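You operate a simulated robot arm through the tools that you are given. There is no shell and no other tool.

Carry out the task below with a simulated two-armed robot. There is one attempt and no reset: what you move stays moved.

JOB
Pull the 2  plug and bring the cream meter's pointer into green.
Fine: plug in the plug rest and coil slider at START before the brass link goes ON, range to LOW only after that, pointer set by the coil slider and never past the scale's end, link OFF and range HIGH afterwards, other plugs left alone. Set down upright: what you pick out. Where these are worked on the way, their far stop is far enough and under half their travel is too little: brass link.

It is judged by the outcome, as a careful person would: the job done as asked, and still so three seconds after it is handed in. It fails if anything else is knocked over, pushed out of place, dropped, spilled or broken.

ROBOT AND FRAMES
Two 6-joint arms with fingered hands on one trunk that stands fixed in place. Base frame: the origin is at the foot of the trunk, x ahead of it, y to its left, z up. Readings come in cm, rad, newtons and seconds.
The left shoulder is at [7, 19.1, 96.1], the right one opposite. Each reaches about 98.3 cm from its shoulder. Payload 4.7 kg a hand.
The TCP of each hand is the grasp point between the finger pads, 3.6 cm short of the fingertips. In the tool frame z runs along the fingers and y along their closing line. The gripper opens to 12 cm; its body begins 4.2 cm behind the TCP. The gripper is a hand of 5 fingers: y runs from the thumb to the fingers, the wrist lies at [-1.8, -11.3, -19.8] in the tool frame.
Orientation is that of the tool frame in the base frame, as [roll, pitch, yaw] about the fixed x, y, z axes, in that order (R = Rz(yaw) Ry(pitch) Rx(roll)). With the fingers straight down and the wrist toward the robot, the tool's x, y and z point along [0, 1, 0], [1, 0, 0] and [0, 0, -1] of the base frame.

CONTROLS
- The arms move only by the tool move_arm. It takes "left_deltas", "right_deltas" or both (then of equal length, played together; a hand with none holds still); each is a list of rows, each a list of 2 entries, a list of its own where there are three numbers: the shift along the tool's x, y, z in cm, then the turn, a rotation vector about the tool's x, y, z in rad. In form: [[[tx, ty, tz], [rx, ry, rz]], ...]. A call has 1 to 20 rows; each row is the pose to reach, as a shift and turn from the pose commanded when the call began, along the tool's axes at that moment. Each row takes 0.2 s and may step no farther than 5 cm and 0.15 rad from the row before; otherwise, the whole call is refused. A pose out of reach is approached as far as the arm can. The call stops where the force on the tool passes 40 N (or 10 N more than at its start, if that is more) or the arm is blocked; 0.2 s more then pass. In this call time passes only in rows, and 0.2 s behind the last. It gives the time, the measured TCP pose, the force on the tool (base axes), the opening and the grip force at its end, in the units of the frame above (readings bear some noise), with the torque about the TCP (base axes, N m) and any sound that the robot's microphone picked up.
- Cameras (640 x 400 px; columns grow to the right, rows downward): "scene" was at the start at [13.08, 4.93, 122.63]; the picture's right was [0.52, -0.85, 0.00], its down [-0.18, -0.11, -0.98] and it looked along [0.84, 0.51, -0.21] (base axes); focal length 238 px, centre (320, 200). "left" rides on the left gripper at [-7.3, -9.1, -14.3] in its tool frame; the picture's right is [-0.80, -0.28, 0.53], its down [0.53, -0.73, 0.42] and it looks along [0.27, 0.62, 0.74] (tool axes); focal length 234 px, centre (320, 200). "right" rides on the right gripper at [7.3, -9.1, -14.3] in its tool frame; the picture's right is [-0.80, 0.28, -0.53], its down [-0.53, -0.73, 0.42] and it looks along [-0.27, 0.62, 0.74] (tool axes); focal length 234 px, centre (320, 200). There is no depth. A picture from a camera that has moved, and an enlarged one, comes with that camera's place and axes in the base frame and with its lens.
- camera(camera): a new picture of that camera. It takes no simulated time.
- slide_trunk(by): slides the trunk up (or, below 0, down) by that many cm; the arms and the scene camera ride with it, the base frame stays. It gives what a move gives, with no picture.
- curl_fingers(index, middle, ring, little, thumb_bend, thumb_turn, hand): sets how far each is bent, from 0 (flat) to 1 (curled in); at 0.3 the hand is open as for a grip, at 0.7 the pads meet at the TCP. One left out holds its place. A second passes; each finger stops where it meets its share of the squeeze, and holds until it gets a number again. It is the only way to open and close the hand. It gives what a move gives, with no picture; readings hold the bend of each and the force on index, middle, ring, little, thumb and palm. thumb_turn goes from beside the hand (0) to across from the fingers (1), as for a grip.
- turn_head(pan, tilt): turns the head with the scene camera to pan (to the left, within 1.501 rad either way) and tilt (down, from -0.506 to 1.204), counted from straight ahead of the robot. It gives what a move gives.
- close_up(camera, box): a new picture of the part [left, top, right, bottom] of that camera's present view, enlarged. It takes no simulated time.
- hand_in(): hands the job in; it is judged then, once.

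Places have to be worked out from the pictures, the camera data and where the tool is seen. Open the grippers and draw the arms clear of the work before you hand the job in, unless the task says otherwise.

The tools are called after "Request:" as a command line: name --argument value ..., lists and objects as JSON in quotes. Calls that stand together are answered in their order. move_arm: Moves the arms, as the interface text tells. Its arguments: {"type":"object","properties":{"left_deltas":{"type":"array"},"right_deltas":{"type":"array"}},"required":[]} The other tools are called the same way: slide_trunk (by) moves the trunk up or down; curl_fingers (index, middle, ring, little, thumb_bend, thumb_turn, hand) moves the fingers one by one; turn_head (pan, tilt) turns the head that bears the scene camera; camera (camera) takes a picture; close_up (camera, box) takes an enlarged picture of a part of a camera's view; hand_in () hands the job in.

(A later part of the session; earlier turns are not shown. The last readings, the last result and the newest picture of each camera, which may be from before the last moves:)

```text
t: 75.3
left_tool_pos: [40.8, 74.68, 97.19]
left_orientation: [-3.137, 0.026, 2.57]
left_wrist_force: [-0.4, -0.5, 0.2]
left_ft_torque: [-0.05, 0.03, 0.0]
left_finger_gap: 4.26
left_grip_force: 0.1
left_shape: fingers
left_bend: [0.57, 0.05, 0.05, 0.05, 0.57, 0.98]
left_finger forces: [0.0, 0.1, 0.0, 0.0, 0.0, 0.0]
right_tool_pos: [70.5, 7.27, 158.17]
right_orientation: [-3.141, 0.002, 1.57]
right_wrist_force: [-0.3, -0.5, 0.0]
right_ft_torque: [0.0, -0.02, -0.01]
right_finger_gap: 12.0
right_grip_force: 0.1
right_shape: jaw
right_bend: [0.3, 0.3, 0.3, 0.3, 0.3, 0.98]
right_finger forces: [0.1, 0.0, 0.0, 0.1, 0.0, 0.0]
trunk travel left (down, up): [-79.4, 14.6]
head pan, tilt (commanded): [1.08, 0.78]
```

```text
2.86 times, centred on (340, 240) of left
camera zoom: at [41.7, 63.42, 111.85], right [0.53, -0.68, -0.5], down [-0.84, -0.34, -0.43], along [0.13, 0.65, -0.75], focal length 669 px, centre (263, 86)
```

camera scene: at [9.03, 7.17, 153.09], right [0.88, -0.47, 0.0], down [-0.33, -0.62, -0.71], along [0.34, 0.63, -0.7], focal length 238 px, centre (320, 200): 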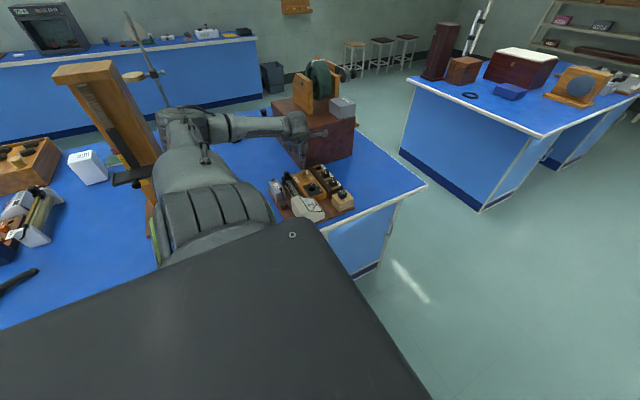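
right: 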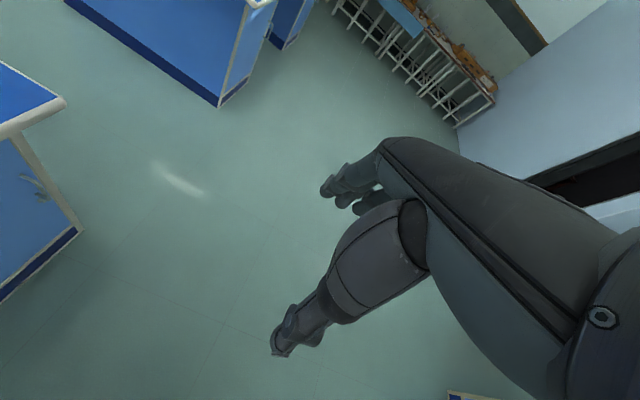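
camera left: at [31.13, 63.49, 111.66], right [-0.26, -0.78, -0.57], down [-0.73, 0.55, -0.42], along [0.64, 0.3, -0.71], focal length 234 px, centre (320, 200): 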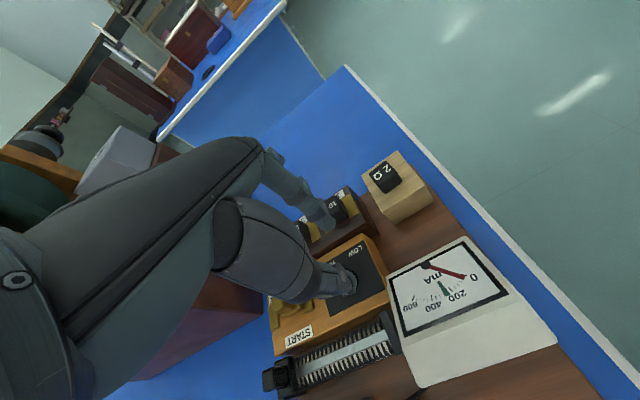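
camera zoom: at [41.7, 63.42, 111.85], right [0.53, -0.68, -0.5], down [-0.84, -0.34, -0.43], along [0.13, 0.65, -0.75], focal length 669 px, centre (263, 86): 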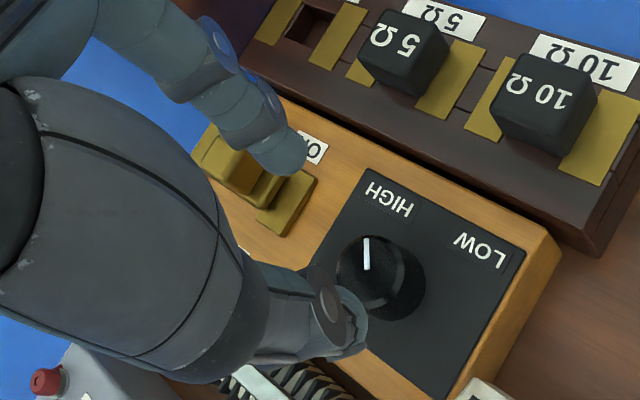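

Alignment at heading 57° looks right. Lowering 5.6 cm onto the knob.

Request:
move_arm --left_deltas '[[[0.05, 0, 2], [0, 0, 0]], [[0.1, 0, 4], [0, 0, 0]], [[0.13, 0.02, 5], [0, 0, 0]], [[0.15, 0.02, 5.6], [0, 0, 0]]]'

Request:
close_up --camera "scene" --box '[285, 155, 335, 205]'

Request:
close_up --camera "left" --box '[270, 180, 390, 300]'

```text
t: 76.3
left_tool_pos: [40.9, 74.79, 91.65]
left_orientation: [-3.137, 0.026, 2.568]
left_wrist_force: [0.8, 0.4, 0.4]
left_ft_torque: [0.0, 0.0, 0.01]
left_finger_gap: 4.14
left_grip_force: 0.4
left_shape: fingers
left_bend: [0.57, 0.05, 0.05, 0.05, 0.58, 0.98]
left_finger forces: [0.1, 0.1, 0.1, 0.0, 0.3, 0.1]
right_tool_pos: [70.45, 7.26, 158.25]
right_orientation: [-3.139, 0.0, 1.572]
right_wrist_force: [-0.4, 0.9, -0.6]
right_ft_torque: [-0.02, 0.03, -0.01]
right_finger_gap: 12.01
right_grip_force: 0.0
right_shape: jaw
right_bend: [0.3, 0.3, 0.3, 0.3, 0.3, 0.98]
right_finger forces: [0.0, 0.0, 0.0, 0.0, 0.1, 0.1]
trunk travel left (down, up): [-79.4, 14.6]
head pan, tilt (commanded): [1.08, 0.78]
```

```text
8.00 times, centred on (310, 180) of scene
camera zoom: at [8.95, 7.33, 153.08], right [0.88, -0.47, 0.0], down [-0.33, -0.62, -0.71], along [0.33, 0.63, -0.7], focal length 1903 px, centre (400, 360)
```

zoom: 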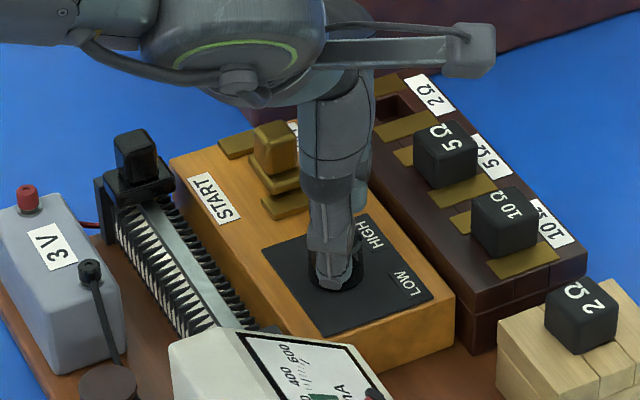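

```text
3.33 times, centred on (330, 240) of left
camera zoom: at [41.67, 63.42, 106.27], right [0.53, -0.68, -0.5], down [-0.84, -0.33, -0.43], along [0.13, 0.65, -0.75], focal length 781 px, centre (287, 67)
```

zoom: 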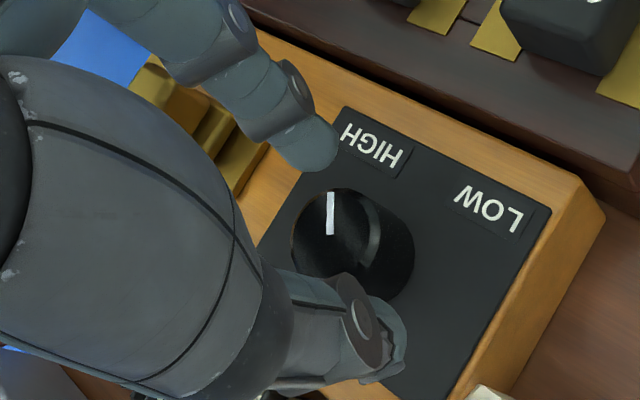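

The knob is between thumb and index. Closing to grip it firmly.

Request:
curl_fingers --hand "left" --index 0.72 --thumb_bend 0.68

Request:
close_up --camera "left" --box '[270, 180, 390, 300]'

```text
t: 77.3
left_tool_pos: [40.87, 74.65, 91.73]
left_orientation: [-3.137, 0.026, 2.568]
left_wrist_force: [-0.7, -0.3, -0.5]
left_ft_torque: [0.01, 0.02, -0.01]
left_finger_gap: 0.23
left_grip_force: 0.1
left_shape: fingers
left_bend: [0.72, 0.05, 0.05, 0.05, 0.68, 0.98]
left_finger forces: [0.0, 0.1, 0.1, 0.0, 0.0, 0.0]
right_tool_pos: [70.53, 7.18, 158.18]
right_orientation: [-3.14, 0.0, 1.57]
right_wrist_force: [-0.5, -0.4, 0.6]
right_ft_torque: [-0.03, -0.02, 0.0]
right_finger_gap: 11.98
right_grip_force: 0.2
right_shape: jaw
right_bend: [0.3, 0.3, 0.3, 0.3, 0.3, 0.98]
right_finger forces: [0.0, 0.1, 0.0, 0.0, 0.0, 0.1]
trunk travel left (down, up): [-79.4, 14.6]
head pan, tilt (commanded): [1.08, 0.78]
```

```text
3.33 times, centred on (330, 240) of left
camera zoom: at [41.68, 63.39, 106.3], right [0.53, -0.68, -0.5], down [-0.84, -0.33, -0.43], along [0.13, 0.65, -0.75], focal length 781 px, centre (287, 67)
```

zoom: 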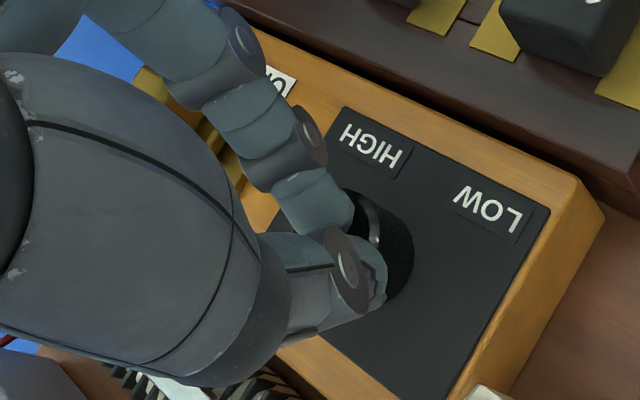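

The fingers closed without gripping anything. I need to see where they are relative to the knob.

Request:
close_up --camera "scene" --box '[298, 165, 330, 200]'

Request:
close_up --camera "left" --box '[300, 200, 370, 270]'

```text
11.43 times, centred on (314, 182) of scene
camera zoom: at [8.96, 7.28, 153.08], right [0.88, -0.47, 0.0], down [-0.33, -0.62, -0.71], along [0.33, 0.63, -0.7], focal length 2718 px, centre (389, 400)
```

zoom: 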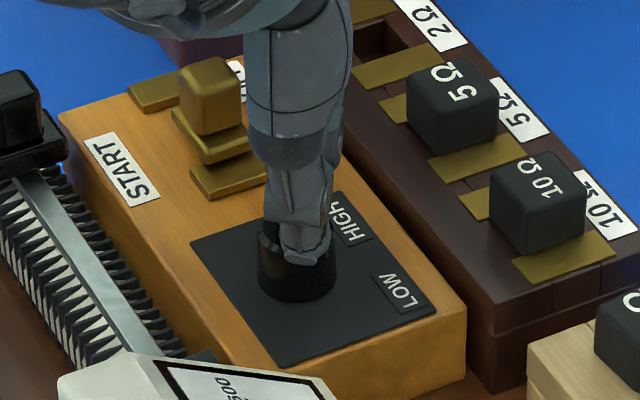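

```text
5.71 times, centred on (335, 235) of left
camera zoom: at [41.68, 63.39, 106.3], right [0.53, -0.68, -0.5], down [-0.84, -0.33, -0.43], along [0.13, 0.65, -0.75], focal length 1338 px, centre (234, 0)
```

zoom: 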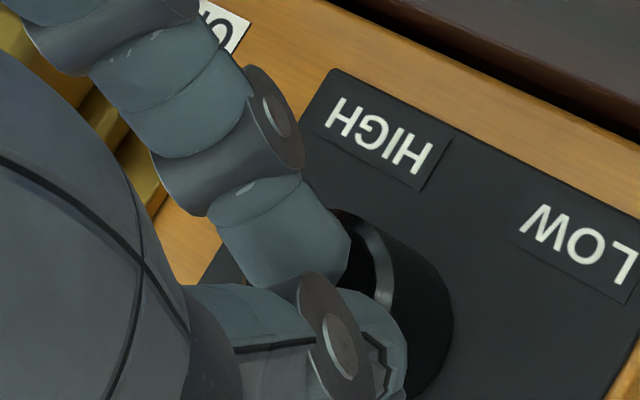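

The tips closed just above the knob's top, so I need to be about 1 cm lower. I'll reopen and lower gently with force checks.

Request:
curl_fingers --hand "left" --index 0.56 --thumb_bend 0.56

Request:
move_arm --left_deltas '[[[0, 0, 0.3], [0, 0, 0]], [[0, 0, 0.6], [0, 0, 0]], [[0, 0, 0.9], [0, 0, 0]]]'

Request:
close_up --camera "left" --box '[280, 180, 380, 280]'

Request:
close_up --camera "scene" --box '[298, 165, 330, 200]'

```text
t: 78.3
left_tool_pos: [40.83, 74.82, 91.76]
left_orientation: [-3.136, 0.025, 2.567]
left_wrist_force: [0.8, 1.7, 0.9]
left_ft_torque: [0.02, -0.02, 0.05]
left_finger_gap: 4.26
left_grip_force: 1.0
left_shape: fingers
left_bend: [0.56, 0.05, 0.05, 0.05, 0.57, 0.98]
left_finger forces: [0.0, 0.0, 0.1, 0.0, 1.7, 0.0]
right_tool_pos: [70.35, 7.32, 158.33]
right_orientation: [-3.141, 0.0, 1.57]
right_wrist_force: [0.8, -0.5, -0.4]
right_ft_torque: [0.0, -0.02, -0.01]
right_finger_gap: 12.0
right_grip_force: 0.1
right_shape: jaw
right_bend: [0.3, 0.3, 0.3, 0.3, 0.3, 0.98]
right_finger forces: [0.1, 0.1, 0.0, 0.0, 0.0, 0.0]
trunk travel left (down, up): [-79.4, 14.6]
head pan, tilt (commanded): [1.08, 0.78]
```

```text
t: 79.1
left_tool_pos: [40.72, 74.73, 90.76]
left_orientation: [-3.136, 0.027, 2.567]
left_wrist_force: [-0.7, 1.8, 0.0]
left_ft_torque: [0.05, -0.01, -0.06]
left_finger_gap: 4.27
left_grip_force: 1.5
left_shape: fingers
left_bend: [0.56, 0.05, 0.05, 0.05, 0.57, 0.98]
left_finger forces: [0.1, 0.0, 0.0, 0.0, 1.6, 0.1]
right_tool_pos: [70.58, 7.42, 158.35]
right_orientation: [-3.141, 0.001, 1.571]
right_wrist_force: [-0.4, 0.5, -0.4]
right_ft_torque: [0.01, 0.02, 0.01]
right_finger_gap: 12.01
right_grip_force: 0.1
right_shape: jaw
right_bend: [0.3, 0.3, 0.3, 0.3, 0.3, 0.98]
right_finger forces: [0.1, 0.0, 0.0, 0.1, 0.0, 0.0]
trunk travel left (down, up): [-79.4, 14.6]
head pan, tilt (commanded): [1.08, 0.78]
```

```text
4.00 times, centred on (330, 230) of left
camera zoom: at [41.63, 63.39, 105.38], right [0.53, -0.68, -0.5], down [-0.84, -0.33, -0.43], along [0.13, 0.65, -0.75], focal length 937 px, centre (280, 80)
```

zoom: 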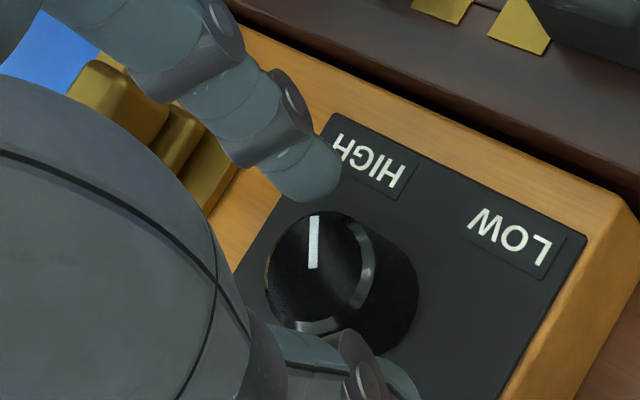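

```text
11.43 times, centred on (314, 182) of scene
camera zoom: at [8.96, 7.33, 153.08], right [0.88, -0.47, 0.0], down [-0.33, -0.62, -0.71], along [0.33, 0.63, -0.7], focal length 2718 px, centre (389, 400)
```

zoom: 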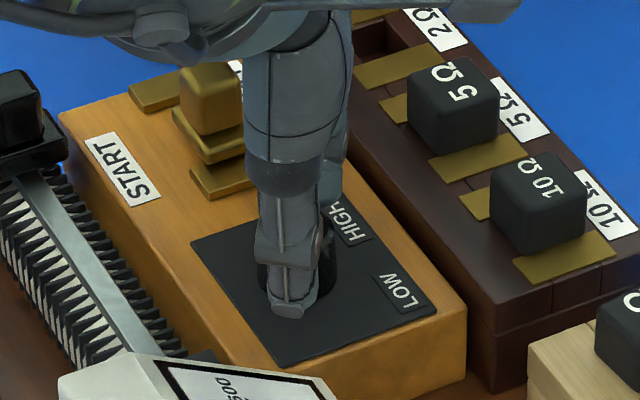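

Lower by 0.9 cm with only light thumb contact on the knob. Closing again to grip.

Request:
curl_fingers --hand "left" --index 0.72 --thumb_bend 0.68

Request:
close_up --camera "left" --box '[280, 180, 380, 280]'

Request:
close_up --camera "scene" --box '[298, 165, 330, 200]'

```text
t: 80.1
left_tool_pos: [40.8, 74.77, 90.75]
left_orientation: [-3.136, 0.025, 2.565]
left_wrist_force: [5.1, 7.4, 1.5]
left_ft_torque: [0.19, -0.15, 0.05]
left_finger_gap: 2.49
left_grip_force: 6.3
left_shape: fingers
left_bend: [0.6, 0.05, 0.05, 0.05, 0.66, 0.98]
left_finger forces: [10.3, 0.0, 0.1, 0.0, 2.4, 0.1]
right_tool_pos: [70.58, 7.32, 158.26]
right_orientation: [-3.139, 0.003, 1.571]
right_wrist_force: [0.3, 0.1, -0.5]
right_ft_torque: [-0.04, -0.02, 0.01]
right_finger_gap: 12.01
right_grip_force: 0.0
right_shape: jaw
right_bend: [0.3, 0.3, 0.3, 0.3, 0.3, 0.98]
right_finger forces: [0.1, 0.0, 0.0, 0.0, 0.0, 0.0]
trunk travel left (down, up): [-79.4, 14.6]
head pan, tilt (commanded): [1.08, 0.78]
```

```text
4.00 times, centred on (330, 230) of left
camera zoom: at [41.72, 63.43, 105.36], right [0.53, -0.68, -0.5], down [-0.84, -0.33, -0.43], along [0.13, 0.65, -0.75], focal length 937 px, centre (280, 80)
```

zoom: 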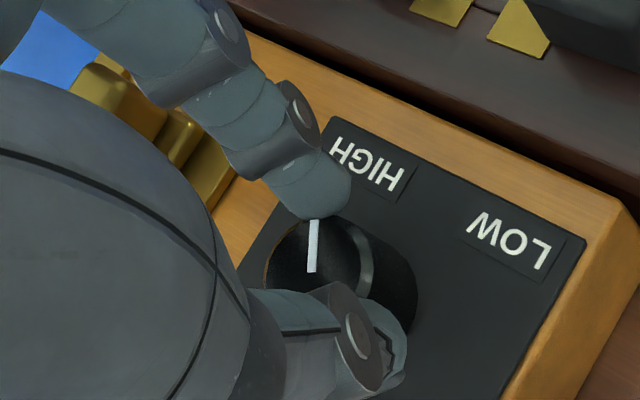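

```text
11.43 times, centred on (314, 182) of scene
camera zoom: at [9.05, 7.39, 153.07], right [0.88, -0.47, 0.0], down [-0.33, -0.62, -0.71], along [0.33, 0.63, -0.7], focal length 2718 px, centre (389, 400)
```

zoom: 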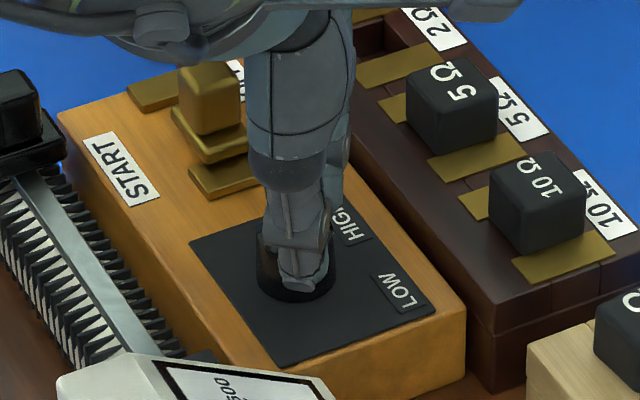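

Index pushes the knob's side, but the thumb is still riding on its top. Reopen and go lower another 0.7 cm.

Request:
curl_fingers --hand "left" --index 0.55 --thumb_bend 0.54

Request:
move_arm --left_deltas '[[[0, 0, 0.3], [0, 0, 0]], [[0, 0, 0.55], [0, 0, 0]], [[0, 0, 0.8], [0, 0, 0]]]'

Request:
close_up --camera "left" --box '[280, 180, 380, 280]'

Request:
close_up --camera "scene" --box '[298, 165, 330, 200]'

```text
t: 81.1
left_tool_pos: [40.79, 74.8, 90.84]
left_orientation: [-3.137, 0.025, 2.568]
left_wrist_force: [0.6, 3.7, -0.2]
left_ft_torque: [0.1, -0.04, 0.01]
left_finger_gap: 4.49
left_grip_force: 1.8
left_shape: fingers
left_bend: [0.55, 0.05, 0.05, 0.05, 0.56, 0.98]
left_finger forces: [0.0, 0.1, 0.1, 0.1, 2.9, 0.0]
right_tool_pos: [70.49, 7.31, 158.24]
right_orientation: [-3.139, 0.001, 1.57]
right_wrist_force: [0.4, -0.9, 0.3]
right_ft_torque: [-0.01, 0.03, 0.0]
right_finger_gap: 12.0
right_grip_force: 0.1
right_shape: jaw
right_bend: [0.3, 0.3, 0.3, 0.3, 0.3, 0.98]
right_finger forces: [0.0, 0.0, 0.1, 0.1, 0.0, 0.0]
trunk travel left (down, up): [-79.4, 14.6]
head pan, tilt (commanded): [1.08, 0.78]
```

```text
t: 81.9
left_tool_pos: [40.82, 74.84, 90.01]
left_orientation: [-3.137, 0.026, 2.566]
left_wrist_force: [0.1, 5.0, 2.8]
left_ft_torque: [-0.03, 0.04, -0.07]
left_finger_gap: 4.49
left_grip_force: 2.5
left_shape: fingers
left_bend: [0.55, 0.05, 0.05, 0.05, 0.56, 0.99]
left_finger forces: [0.0, 0.1, 0.0, 0.0, 5.7, 0.0]
right_tool_pos: [70.4, 7.4, 158.26]
right_orientation: [-3.141, 0.001, 1.572]
right_wrist_force: [0.0, 0.7, 0.2]
right_ft_torque: [0.0, 0.01, -0.04]
right_finger_gap: 11.97
right_grip_force: 0.0
right_shape: jaw
right_bend: [0.3, 0.3, 0.3, 0.3, 0.3, 0.98]
right_finger forces: [0.1, 0.0, 0.0, 0.1, 0.0, 0.0]
trunk travel left (down, up): [-79.4, 14.6]
head pan, tilt (commanded): [1.08, 0.78]
```

```text
4.00 times, centred on (330, 230) of left
camera zoom: at [41.67, 63.4, 104.56], right [0.53, -0.68, -0.5], down [-0.84, -0.33, -0.43], along [0.13, 0.65, -0.75], focal length 937 px, centre (280, 80)
```

zoom: 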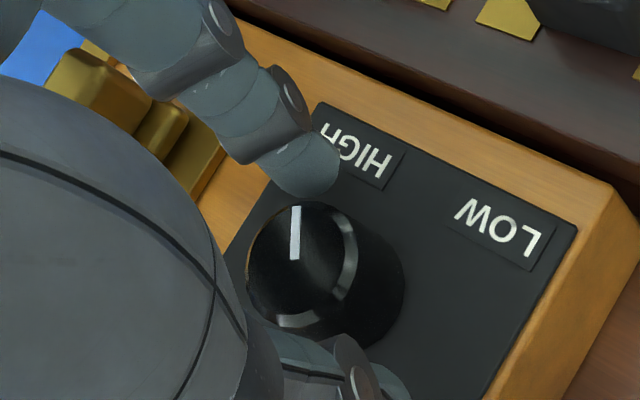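

```text
11.43 times, centred on (314, 182) of scene
camera zoom: at [8.95, 7.35, 153.08], right [0.88, -0.47, 0.0], down [-0.33, -0.62, -0.71], along [0.33, 0.63, -0.7], focal length 2718 px, centre (389, 400)
```

zoom: 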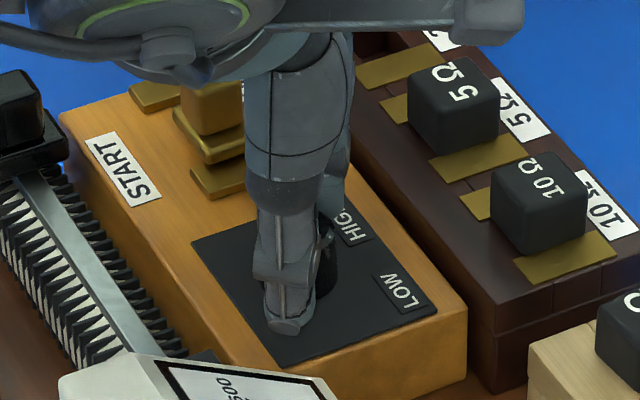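

The thumb's back is touching the meter housing (5 N), so I'll back off: lift, turn to heading ~40° where the thumb clears the meter, then come down again.

Request:
move_arm --left_deltas '[[[0, 0.1, -1.5], [0, 0, 0]], [[0, 0.1, -4], [0, 0, 0]], [[0, 0.1, -5], [0, 0, 0.1]], [[0, 0.1, -5], [0, 0, 0.2]], [[0, 0.1, -5], [0, 0, 0.3]]]'

Request:
close_up --camera "left" --box '[270, 180, 410, 300]'

Request:
close_up --camera "scene" --box '[285, 155, 345, 215]'

```text
t: 83.1
left_tool_pos: [40.84, 74.77, 94.9]
left_orientation: [3.137, 0.028, 2.266]
left_wrist_force: [-0.1, 0.0, 0.6]
left_ft_torque: [-0.01, 0.01, 0.0]
left_finger_gap: 4.87
left_grip_force: 0.1
left_shape: fingers
left_bend: [0.55, 0.05, 0.05, 0.05, 0.54, 0.98]
left_finger forces: [0.1, 0.1, 0.0, 0.1, 0.1, 0.0]
right_tool_pos: [70.62, 7.31, 158.31]
right_orientation: [-3.139, -0.001, 1.574]
right_wrist_force: [0.2, -0.1, -0.8]
right_ft_torque: [0.03, 0.01, 0.02]
right_finger_gap: 11.97
right_grip_force: 0.0
right_shape: jaw
right_bend: [0.3, 0.3, 0.3, 0.3, 0.3, 0.98]
right_finger forces: [0.0, 0.1, 0.0, 0.0, 0.1, 0.1]
trunk travel left (down, up): [-79.4, 14.6]
head pan, tilt (commanded): [1.08, 0.78]
```

```text
3.33 times, centred on (340, 240) of left
camera zoom: at [38.13, 63.67, 109.52], right [0.31, -0.81, -0.5], down [-0.9, -0.07, -0.44], along [0.32, 0.59, -0.74], focal length 781 px, centre (253, 67)
```

zoom: 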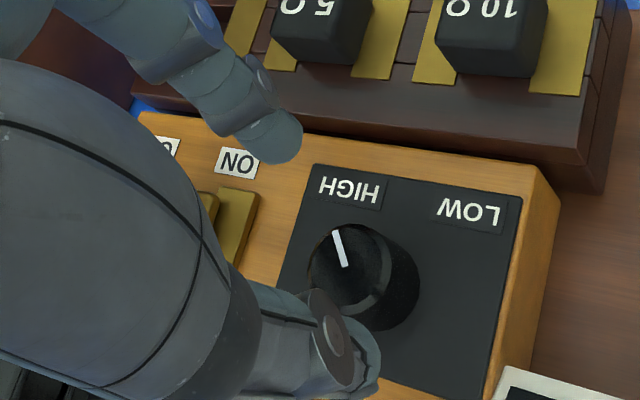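

```text
6.67 times, centred on (315, 185) of scene
camera zoom: at [8.95, 7.26, 153.08], right [0.88, -0.47, 0.0], down [-0.33, -0.62, -0.71], along [0.33, 0.63, -0.7], focal length 1586 px, centre (353, 300)
```

zoom: 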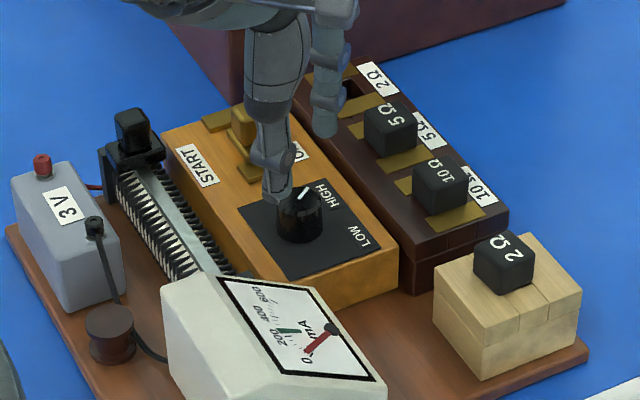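

Re-triangulated, the knob centre is (41.25, 74.9) with its top near z 88.0 — slightly farther and lower than I assumed. I'll recentre and lower to z ≈ 90.2 at heading 40°.

Request:
move_arm --left_deltas '[[[0.57, 0.39, 0], [0, 0, 0]], [[0.57, 0.39, 1.6], [0, 0, 0]], [[0.57, 0.39, 3.2], [0, 0, 0]], [[0.57, 0.39, 4.2], [0, 0, 0]], [[0.57, 0.39, 4.7], [0, 0, 0]]]'

Request:
close_up --camera "left" --box '[270, 180, 390, 300]'

Request:
close_up --camera "scene" --box '[295, 160, 335, 200]'

```text
t: 84.3
left_tool_pos: [40.84, 75.46, 90.27]
left_orientation: [3.138, 0.027, 2.266]
left_wrist_force: [-0.3, 0.2, 0.3]
left_ft_torque: [0.0, -0.03, -0.03]
left_finger_gap: 4.91
left_grip_force: 0.1
left_shape: fingers
left_bend: [0.55, 0.05, 0.05, 0.05, 0.54, 0.98]
left_finger forces: [0.0, 0.0, 0.0, 0.1, 0.0, 0.0]
right_tool_pos: [70.51, 7.39, 158.27]
right_orientation: [-3.138, 0.001, 1.571]
right_wrist_force: [-0.5, 0.3, 0.2]
right_ft_torque: [-0.02, 0.02, 0.01]
right_finger_gap: 11.99
right_grip_force: 0.1
right_shape: jaw
right_bend: [0.3, 0.3, 0.3, 0.3, 0.3, 0.98]
right_finger forces: [0.1, 0.0, 0.0, 0.0, 0.0, 0.0]
trunk travel left (down, up): [-79.4, 14.6]
head pan, tilt (commanded): [1.08, 0.78]
```

```text
3.33 times, centred on (330, 240) of left
camera zoom: at [38.2, 64.26, 104.78], right [0.31, -0.81, -0.5], down [-0.9, -0.07, -0.44], along [0.32, 0.59, -0.74], focal length 781 px, centre (287, 67)
```

zoom: 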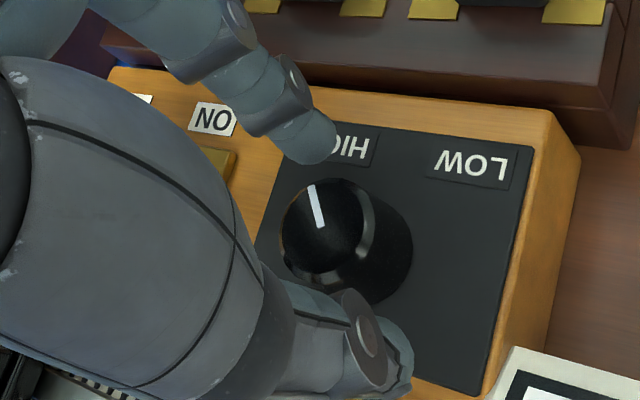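

```text
10.00 times, centred on (315, 180) of scene
camera zoom: at [8.96, 7.31, 153.08], right [0.88, -0.47, 0.0], down [-0.33, -0.62, -0.71], along [0.33, 0.63, -0.7], focal length 2379 px, centre (370, 400)
```

zoom: 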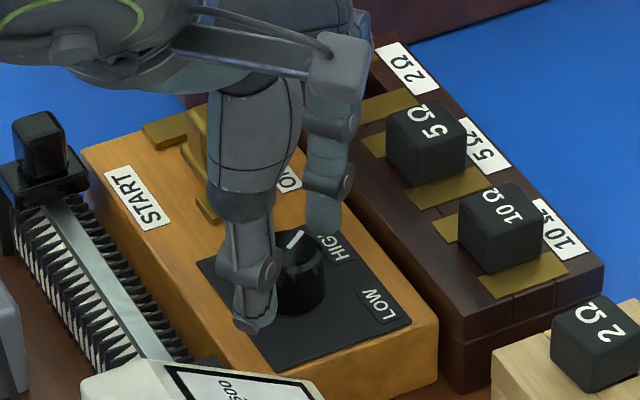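

Now thumb and index clearly straddle the knob with no contact. Closing to grip.

Request:
curl_fingers --hand "left" --index 0.72 --thumb_bend 0.7

Request:
close_up --camera "left" --box '[270, 180, 390, 300]'

Request:
close_up --camera "scene" --box '[295, 160, 335, 200]'

```text
t: 85.3
left_tool_pos: [40.95, 75.42, 90.31]
left_orientation: [3.139, 0.026, 2.266]
left_wrist_force: [1.7, 2.0, -1.8]
left_ft_torque: [0.05, -0.04, 0.02]
left_finger_gap: 2.71
left_grip_force: 7.7
left_shape: fingers
left_bend: [0.61, 0.05, 0.05, 0.05, 0.64, 0.97]
left_finger forces: [9.4, 0.0, 0.0, 0.0, 7.1, 0.1]
right_tool_pos: [70.53, 7.33, 158.25]
right_orientation: [-3.141, 0.0, 1.573]
right_wrist_force: [-0.3, 0.3, -0.3]
right_ft_torque: [-0.02, 0.0, -0.02]
right_finger_gap: 12.0
right_grip_force: 0.0
right_shape: jaw
right_bend: [0.3, 0.3, 0.3, 0.3, 0.3, 0.98]
right_finger forces: [0.0, 0.0, 0.0, 0.0, 0.0, 0.0]
trunk travel left (down, up): [-79.4, 14.6]
head pan, tilt (commanded): [1.08, 0.78]
```

```text
3.33 times, centred on (330, 240) of left
camera zoom: at [38.23, 64.29, 104.76], right [0.31, -0.81, -0.5], down [-0.9, -0.07, -0.44], along [0.32, 0.59, -0.74], focal length 781 px, centre (287, 67)
```

zoom: 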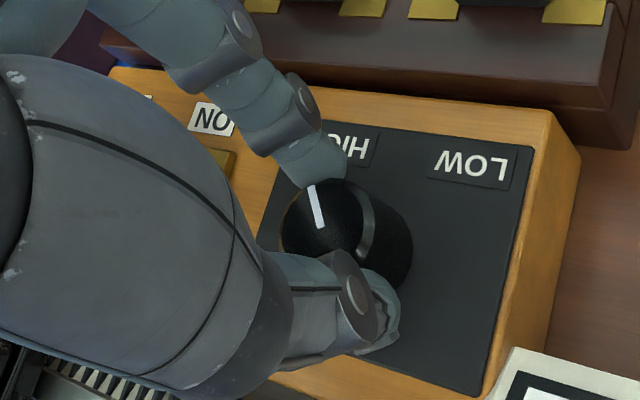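

```text
10.00 times, centred on (315, 180) of scene
camera zoom: at [9.0, 7.35, 153.08], right [0.88, -0.47, 0.0], down [-0.33, -0.62, -0.71], along [0.33, 0.63, -0.7], focal length 2379 px, centre (370, 400)
```

zoom: 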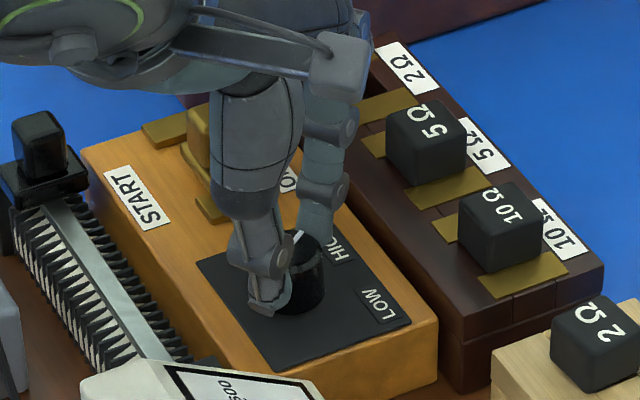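

Good opposed grip (9.4 / 7.1 N). Now rotating clockwise about the knob axis by 0.6 rad.

Request:
move_arm --left_deltas '[[[-0.01, 0.06, 0], [0, 0, 0.1]], [[-0.03, 0.12, 0], [0, 0, 0.2]], [[-0.05, 0.18, 0], [0, 0, 0.3]], [[-0.08, 0.24, 0], [0, 0, 0.4]], [[-0.11, 0.29, 0], [0, 0, 0.5]], [[-0.15, 0.34, 0], [0, 0, 0.6]]]'

Request:
close_up --camera "left" --box '[270, 180, 390, 300]'

Request:
close_up --camera "scene" --box '[295, 160, 345, 210]'

```text
t: 86.7
left_tool_pos: [40.43, 72.26, 91.43]
left_orientation: [3.123, 0.005, 1.68]
left_wrist_force: [1.5, 3.5, -1.9]
left_ft_torque: [0.22, -0.06, 0.02]
left_finger_gap: 0.18
left_grip_force: 2.2
left_shape: fingers
left_bend: [0.71, 0.05, 0.05, 0.05, 0.7, 0.99]
left_finger forces: [0.0, 0.0, 0.1, 0.1, 4.4, 0.0]
left hand out of reach, approached as far as the arm can: row 6
right_tool_pos: [70.45, 7.11, 158.22]
right_orientation: [3.141, 0.0, 1.571]
right_wrist_force: [-0.3, -1.2, 0.0]
right_ft_torque: [0.02, -0.05, 0.03]
right_finger_gap: 12.03
right_grip_force: 0.0
right_shape: jaw
right_bend: [0.3, 0.3, 0.3, 0.3, 0.3, 0.98]
right_finger forces: [0.1, 0.0, 0.0, 0.0, 0.1, 0.0]
trunk travel left (down, up): [-79.4, 14.6]
head pan, tilt (commanded): [1.08, 0.78]
```

```text
3.33 times, centred on (330, 240) of left
camera zoom: at [31.93, 64.1, 105.68], right [-0.18, -0.83, -0.53], down [-0.78, 0.45, -0.44], along [0.6, 0.33, -0.73], focal length 781 px, centre (287, 67)
```

zoom: 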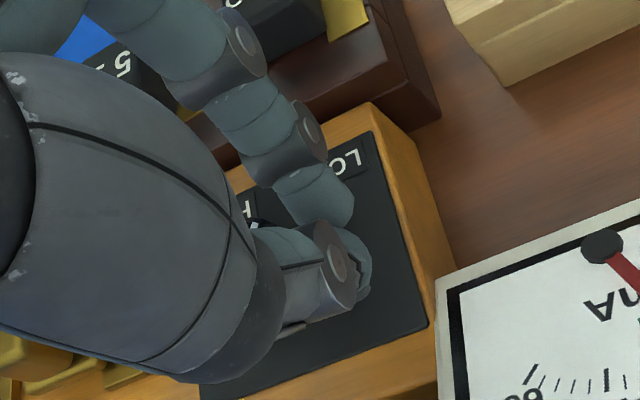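

```text
8.00 times, centred on (320, 185) of scene
camera zoom: at [8.91, 7.13, 153.09], right [0.88, -0.47, 0.0], down [-0.33, -0.62, -0.71], along [0.34, 0.63, -0.7], focal length 1903 px, centre (320, 320)
```

zoom: 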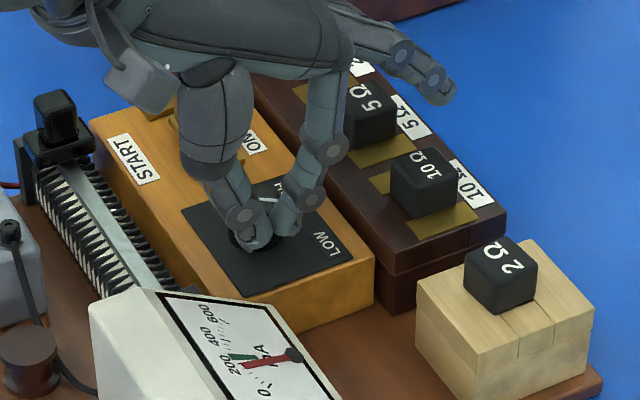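

The arm hit its limit on the last row and slid off the knob, but the meter pointer has moved up, so the knob has turned. I'll lift and look.

Request:
move_arm --left_deltas '[[[0, 0, -1.5], [0, 0, 0]], [[0, 0, -4], [0, 0, 0]], [[0, 0, -7], [0, 0, 0]]]'

Request:
close_up --camera "scene" --box '[290, 165, 345, 215]'

Request:
close_up --camera "left" --box '[270, 180, 470, 320]'

```text
t: 87.5
left_tool_pos: [40.41, 72.06, 98.38]
left_orientation: [3.126, 0.015, 1.67]
left_wrist_force: [0.1, -0.7, -0.2]
left_ft_torque: [-0.02, 0.0, -0.04]
left_finger_gap: 0.18
left_grip_force: 0.0
left_shape: fingers
left_bend: [0.71, 0.05, 0.05, 0.05, 0.7, 0.98]
left_finger forces: [0.0, 0.1, 0.0, 0.0, 0.0, 0.0]
right_tool_pos: [70.68, 7.11, 158.14]
right_orientation: [-3.14, 0.0, 1.571]
right_wrist_force: [0.4, -1.2, 0.5]
right_ft_torque: [0.02, 0.04, 0.01]
right_finger_gap: 11.98
right_grip_force: 0.0
right_shape: jaw
right_bend: [0.3, 0.3, 0.3, 0.3, 0.3, 0.98]
right_finger forces: [0.0, 0.1, 0.0, 0.0, 0.0, 0.0]
trunk travel left (down, up): [-79.4, 14.6]
head pan, tilt (commanded): [1.08, 0.78]
```

```text
8.00 times, centred on (318, 190) of scene
camera zoom: at [9.1, 7.09, 153.07], right [0.88, -0.47, 0.0], down [-0.33, -0.62, -0.71], along [0.33, 0.63, -0.7], focal length 1903 px, centre (340, 280)
```

zoom: 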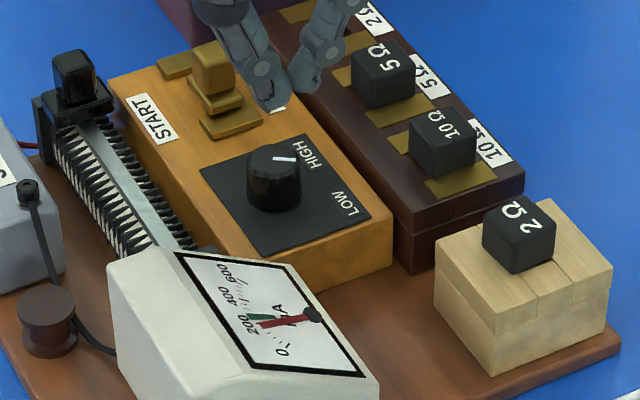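

```text
2.86 times, centred on (370, 250) of left
camera zoom: at [31.89, 64.13, 112.61], right [-0.19, -0.83, -0.52], down [-0.77, 0.45, -0.44], along [0.6, 0.32, -0.73], focal length 669 px, centre (177, 57)
```

zoom: 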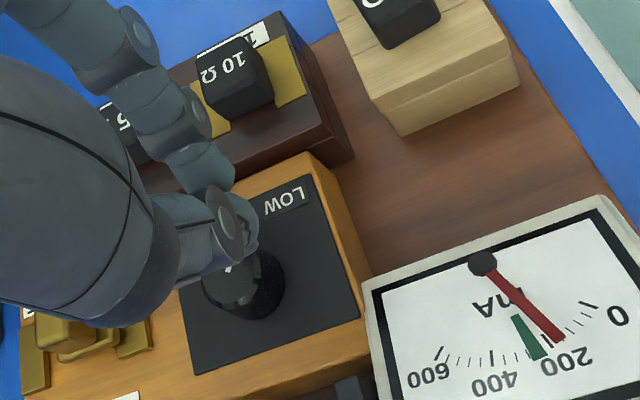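

The knob has turned to about mid-way and the meter already shows the LOW scale (~200 mA, just below green). I'll take a second bite to bring the knob fully to LOW: reopen, swing back to heading ~52° over the knob.

Request:
curl_fingers --hand "left" --index 0.55 --thumb_bend 0.54

Request:
move_arm --left_deltas '[[[0.5, 0.11, 0], [0, 0, -0.135]], [[1.1, 0.22, 0], [0, 0, -0.27]], [[1.7, 0.33, 0.5], [0, 0, -0.405]], [[2.3, 0.45, 1.5], [0, 0, -0.54]], [[2.8, 0.56, 2.5], [0, 0, -0.675]], [[3.28, 0.66, 3.45], [0, 0, -0.809]]]'

Request:
close_up --camera "left" --box '[270, 180, 410, 300]'

Request:
close_up --camera "scene" --box '[290, 160, 345, 210]'

```text
t: 88.5
left_tool_pos: [40.39, 72.18, 98.2]
left_orientation: [3.124, 0.016, 1.669]
left_wrist_force: [0.1, 0.2, 0.4]
left_ft_torque: [0.0, 0.01, 0.01]
left_finger_gap: 4.89
left_grip_force: 0.1
left_shape: fingers
left_bend: [0.55, 0.05, 0.05, 0.05, 0.54, 0.98]
left_finger forces: [0.1, 0.1, 0.1, 0.0, 0.0, 0.0]
right_tool_pos: [70.49, 7.41, 158.3]
right_orientation: [3.141, 0.0, 1.57]
right_wrist_force: [0.4, -0.3, -0.7]
right_ft_torque: [-0.01, -0.01, 0.01]
right_finger_gap: 12.01
right_grip_force: 0.0
right_shape: jaw
right_bend: [0.3, 0.3, 0.3, 0.3, 0.3, 0.98]
right_finger forces: [0.1, 0.1, 0.0, 0.0, 0.1, 0.1]
trunk travel left (down, up): [-79.4, 14.6]
head pan, tilt (commanded): [1.08, 0.78]
```

```text
t: 89.9
left_tool_pos: [40.98, 75.75, 94.74]
left_orientation: [-3.138, 0.026, 2.477]
left_wrist_force: [-0.6, 0.9, 0.2]
left_ft_torque: [-0.02, 0.01, 0.0]
left_finger_gap: 4.93
left_grip_force: 0.1
left_shape: fingers
left_bend: [0.55, 0.05, 0.05, 0.05, 0.54, 0.98]
left_finger forces: [0.0, 0.0, 0.0, 0.1, 0.0, 0.1]
left hand out of reach, approached as far as the arm can: row 1
right_tool_pos: [70.53, 7.28, 158.25]
right_orientation: [-3.14, 0.001, 1.57]
right_wrist_force: [-0.1, 0.1, -1.0]
right_ft_torque: [-0.01, 0.01, 0.0]
right_finger_gap: 11.96
right_grip_force: 0.0
right_shape: jaw
right_bend: [0.3, 0.3, 0.3, 0.3, 0.3, 0.98]
right_finger forces: [0.0, 0.1, 0.1, 0.0, 0.1, 0.0]
trunk travel left (down, up): [-79.4, 14.6]
head pan, tilt (commanded): [1.08, 0.78]
```

```text
3.33 times, centred on (340, 240) of left
camera zoom: at [40.67, 64.35, 109.41], right [0.47, -0.73, -0.5], down [-0.86, -0.26, -0.44], along [0.19, 0.64, -0.75], focal length 781 px, centre (253, 67)
```

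zoom: 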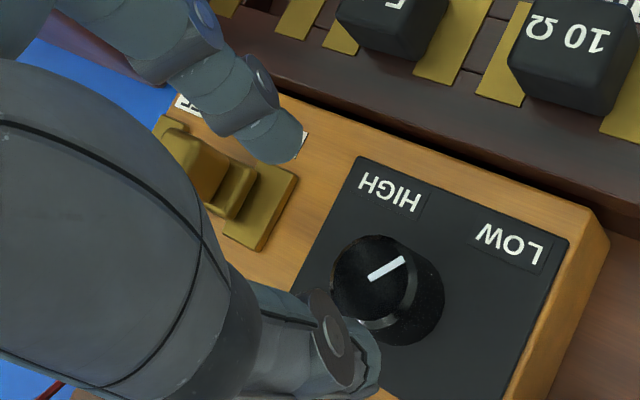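

```text
8.00 times, centred on (318, 185) of scene
camera zoom: at [8.99, 7.36, 153.08], right [0.88, -0.47, 0.0], down [-0.33, -0.62, -0.71], along [0.33, 0.63, -0.7], focal length 1903 px, centre (340, 320)
```

zoom: 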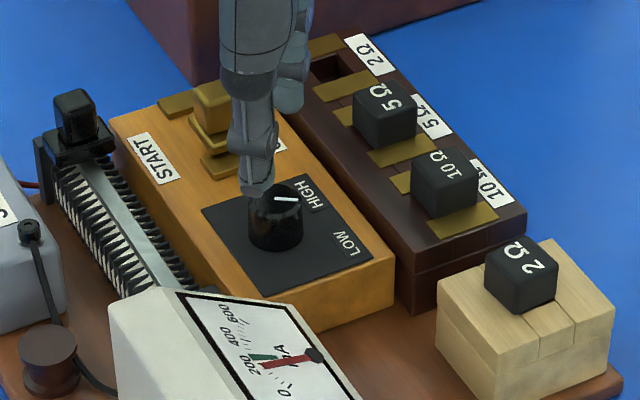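

The knob's index line now points at LOW (projected to panel level in both views), so the range is on LOW. Let me zoom in on the meter reading.

Request:
close_up --camera "scene" --box '[300, 196, 325, 214]'

Request:
close_up --camera "left" --box '[330, 215, 400, 285]'

```text
16.00 times, centred on (312, 205) of scene
camera zoom: at [8.99, 7.36, 153.08], right [0.88, -0.47, 0.0], down [-0.33, -0.62, -0.71], along [0.33, 0.63, -0.7], focal length 3806 px, centre (440, 120)
```

zoom: 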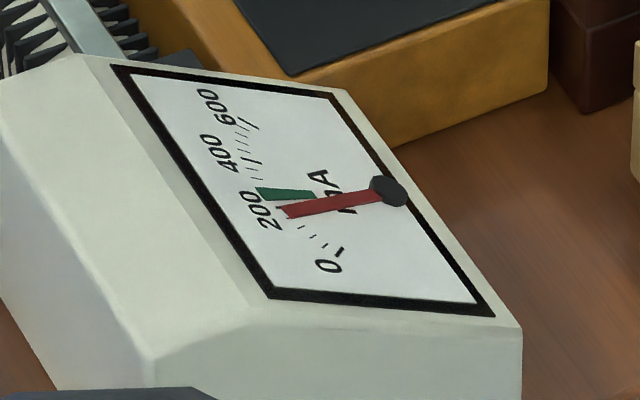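

```text
5.71 times, centred on (365, 250) of left
camera zoom: at [40.67, 64.35, 109.41], right [0.47, -0.73, -0.5], down [-0.86, -0.26, -0.44], along [0.19, 0.64, -0.75], focal length 1338 px, centre (63, -86)
```

zoom: 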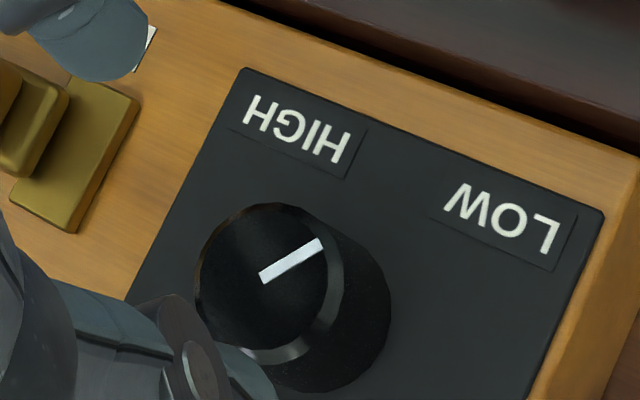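

On LOW the pointer reads just under 200, right below the green band, with link ON and slider at START. Now I'll move to the coil slider knob (~(34.5, 85.4)) with the thumb–index cage at heading ~75°.

Request:
move_arm --left_deltas '[[[0, 0, -3], [0, 0, 0]], [[0.3, 0.1, -5.58], [0, -0.005, -0.08]], [[3.6, 0.7, -5.58], [0, -0.01, -0.16]], [[7.0, 1.3, -5.58], [0, -0.02, -0.28]], [[10.31, 1.96, -5.58], [0, -0.026, -0.4]]]'

Request:
curl_fingers --hand "left" --index 0.5 --thumb_bend 0.52

Request:
close_up --camera "left" --box '[250, 160, 430, 320]'

Request:
close_up --camera "scene" --box '[250, 110, 340, 220]'

```text
t: 91.1
left_tool_pos: [33.94, 81.52, 97.78]
left_orientation: [-3.123, 0.049, 2.874]
left_wrist_force: [-0.4, 1.2, -0.6]
left_ft_torque: [-0.01, 0.04, -0.01]
left_finger_gap: 4.93
left_grip_force: 0.1
left_shape: fingers
left_bend: [0.55, 0.05, 0.05, 0.05, 0.54, 0.98]
left_finger forces: [0.0, 0.1, 0.0, 0.1, 0.0, 0.0]
left hand out of reach, approached as far as the arm can: row 3, 4, 5
right_tool_pos: [70.59, 7.23, 158.29]
right_orientation: [3.141, 0.001, 1.572]
right_wrist_force: [-0.3, -0.8, -0.2]
right_ft_torque: [-0.03, -0.05, -0.01]
right_finger_gap: 12.0
right_grip_force: 0.0
right_shape: jaw
right_bend: [0.3, 0.3, 0.3, 0.3, 0.3, 0.98]
right_finger forces: [0.1, 0.0, 0.0, 0.0, 0.0, 0.0]
trunk travel left (down, up): [-79.4, 14.6]
head pan, tilt (commanded): [1.08, 0.78]
```

```text
t: 92.1
left_tool_pos: [33.83, 81.59, 97.74]
left_orientation: [-3.124, 0.05, 2.875]
left_wrist_force: [-0.3, 0.0, 0.3]
left_ft_torque: [-0.03, 0.02, 0.0]
left_finger_gap: 5.95
left_grip_force: 0.1
left_shape: fingers
left_bend: [0.5, 0.05, 0.05, 0.05, 0.52, 0.98]
left_finger forces: [0.0, 0.1, 0.1, 0.1, 0.0, 0.0]
right_tool_pos: [70.61, 7.27, 158.36]
right_orientation: [-3.139, -0.001, 1.57]
right_wrist_force: [0.5, 0.1, 0.3]
right_ft_torque: [0.01, -0.04, 0.02]
right_finger_gap: 11.99
right_grip_force: 0.1
right_shape: jaw
right_bend: [0.3, 0.3, 0.3, 0.3, 0.3, 0.98]
right_finger forces: [0.0, 0.0, 0.0, 0.0, 0.0, 0.0]
trunk travel left (down, up): [-79.4, 14.6]
head pan, tilt (commanded): [1.08, 0.78]
```

```text
2.50 times, centred on (340, 240) of left
camera zoom: at [37.71, 71.26, 112.63], right [0.72, -0.5, -0.48], down [-0.69, -0.58, -0.44], along [-0.06, 0.65, -0.76], focal length 585 px, centre (270, 100)
```

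zoom: 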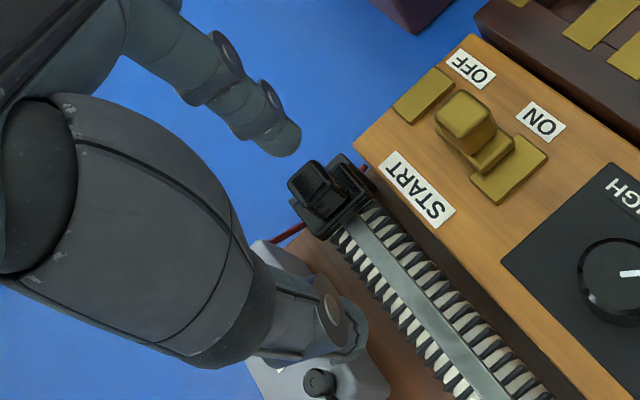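

```text
3.64 times, centred on (295, 165) of scene
camera zoom: at [9.0, 7.28, 153.08], right [0.88, -0.47, 0.0], down [-0.33, -0.62, -0.71], along [0.33, 0.63, -0.7], focal length 865 px, centre (411, 327)
```

zoom: 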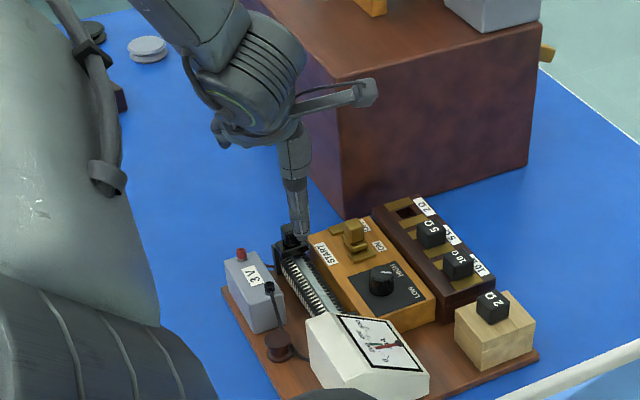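

The slider knob's top is at about (34.7, 85.8, 89.0), still at START. I'll go down a little, move over it, and check before enclosing it.

Request:
move_arm --left_deltas '[[[0.04, 0.07, 2.7], [0, 0, 0]], [[0.55, 2.3, 2.63], [0, 0, 0]], [[1.07, 4.4, 2.57], [0, 0, 0]]]'

Request:
close_up --camera "left" --box '[260, 170, 420, 310]'

Request:
close_up --camera "scene" --box '[265, 145, 325, 195]'

```text
t: 92.9
left_tool_pos: [32.98, 84.66, 97.21]
left_orientation: [-3.123, 0.049, 2.875]
left_wrist_force: [0.0, 1.2, -0.2]
left_ft_torque: [0.04, 0.0, 0.03]
left_finger_gap: 5.99
left_grip_force: 0.0
left_shape: fingers
left_bend: [0.5, 0.05, 0.05, 0.05, 0.52, 0.98]
left_finger forces: [0.0, 0.0, 0.0, 0.0, 0.1, 0.0]
left hand out of reach, approached as far as the arm can: row 1, 2, 3
right_tool_pos: [70.47, 7.36, 158.21]
right_orientation: [-3.141, 0.003, 1.571]
right_wrist_force: [0.8, 0.3, 0.6]
right_ft_torque: [0.01, -0.02, 0.0]
right_finger_gap: 11.99
right_grip_force: 0.1
right_shape: jaw
right_bend: [0.3, 0.3, 0.3, 0.3, 0.3, 0.98]
right_finger forces: [0.0, 0.0, 0.0, 0.0, 0.0, 0.0]
trunk travel left (down, up): [-79.4, 14.6]
head pan, tilt (commanded): [1.08, 0.78]
```

```text
2.86 times, centred on (340, 240) of left
camera zoom: at [36.92, 74.39, 112.06], right [0.72, -0.5, -0.48], down [-0.69, -0.58, -0.44], along [-0.06, 0.65, -0.76], focal length 669 px, centre (263, 86)
```

zoom: 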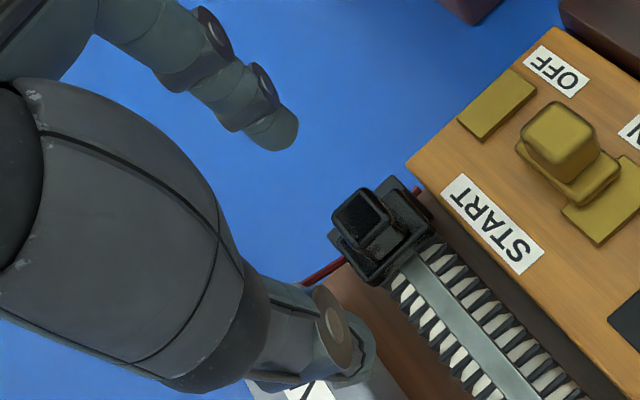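

```text
8.00 times, centred on (295, 170) of scene
camera zoom: at [8.89, 7.34, 153.08], right [0.88, -0.47, 0.0], down [-0.33, -0.62, -0.71], along [0.34, 0.63, -0.7], focal length 1903 px, centre (520, 440)
```

zoom: 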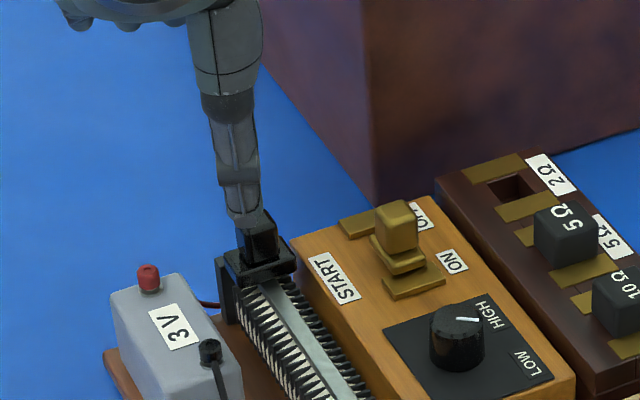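

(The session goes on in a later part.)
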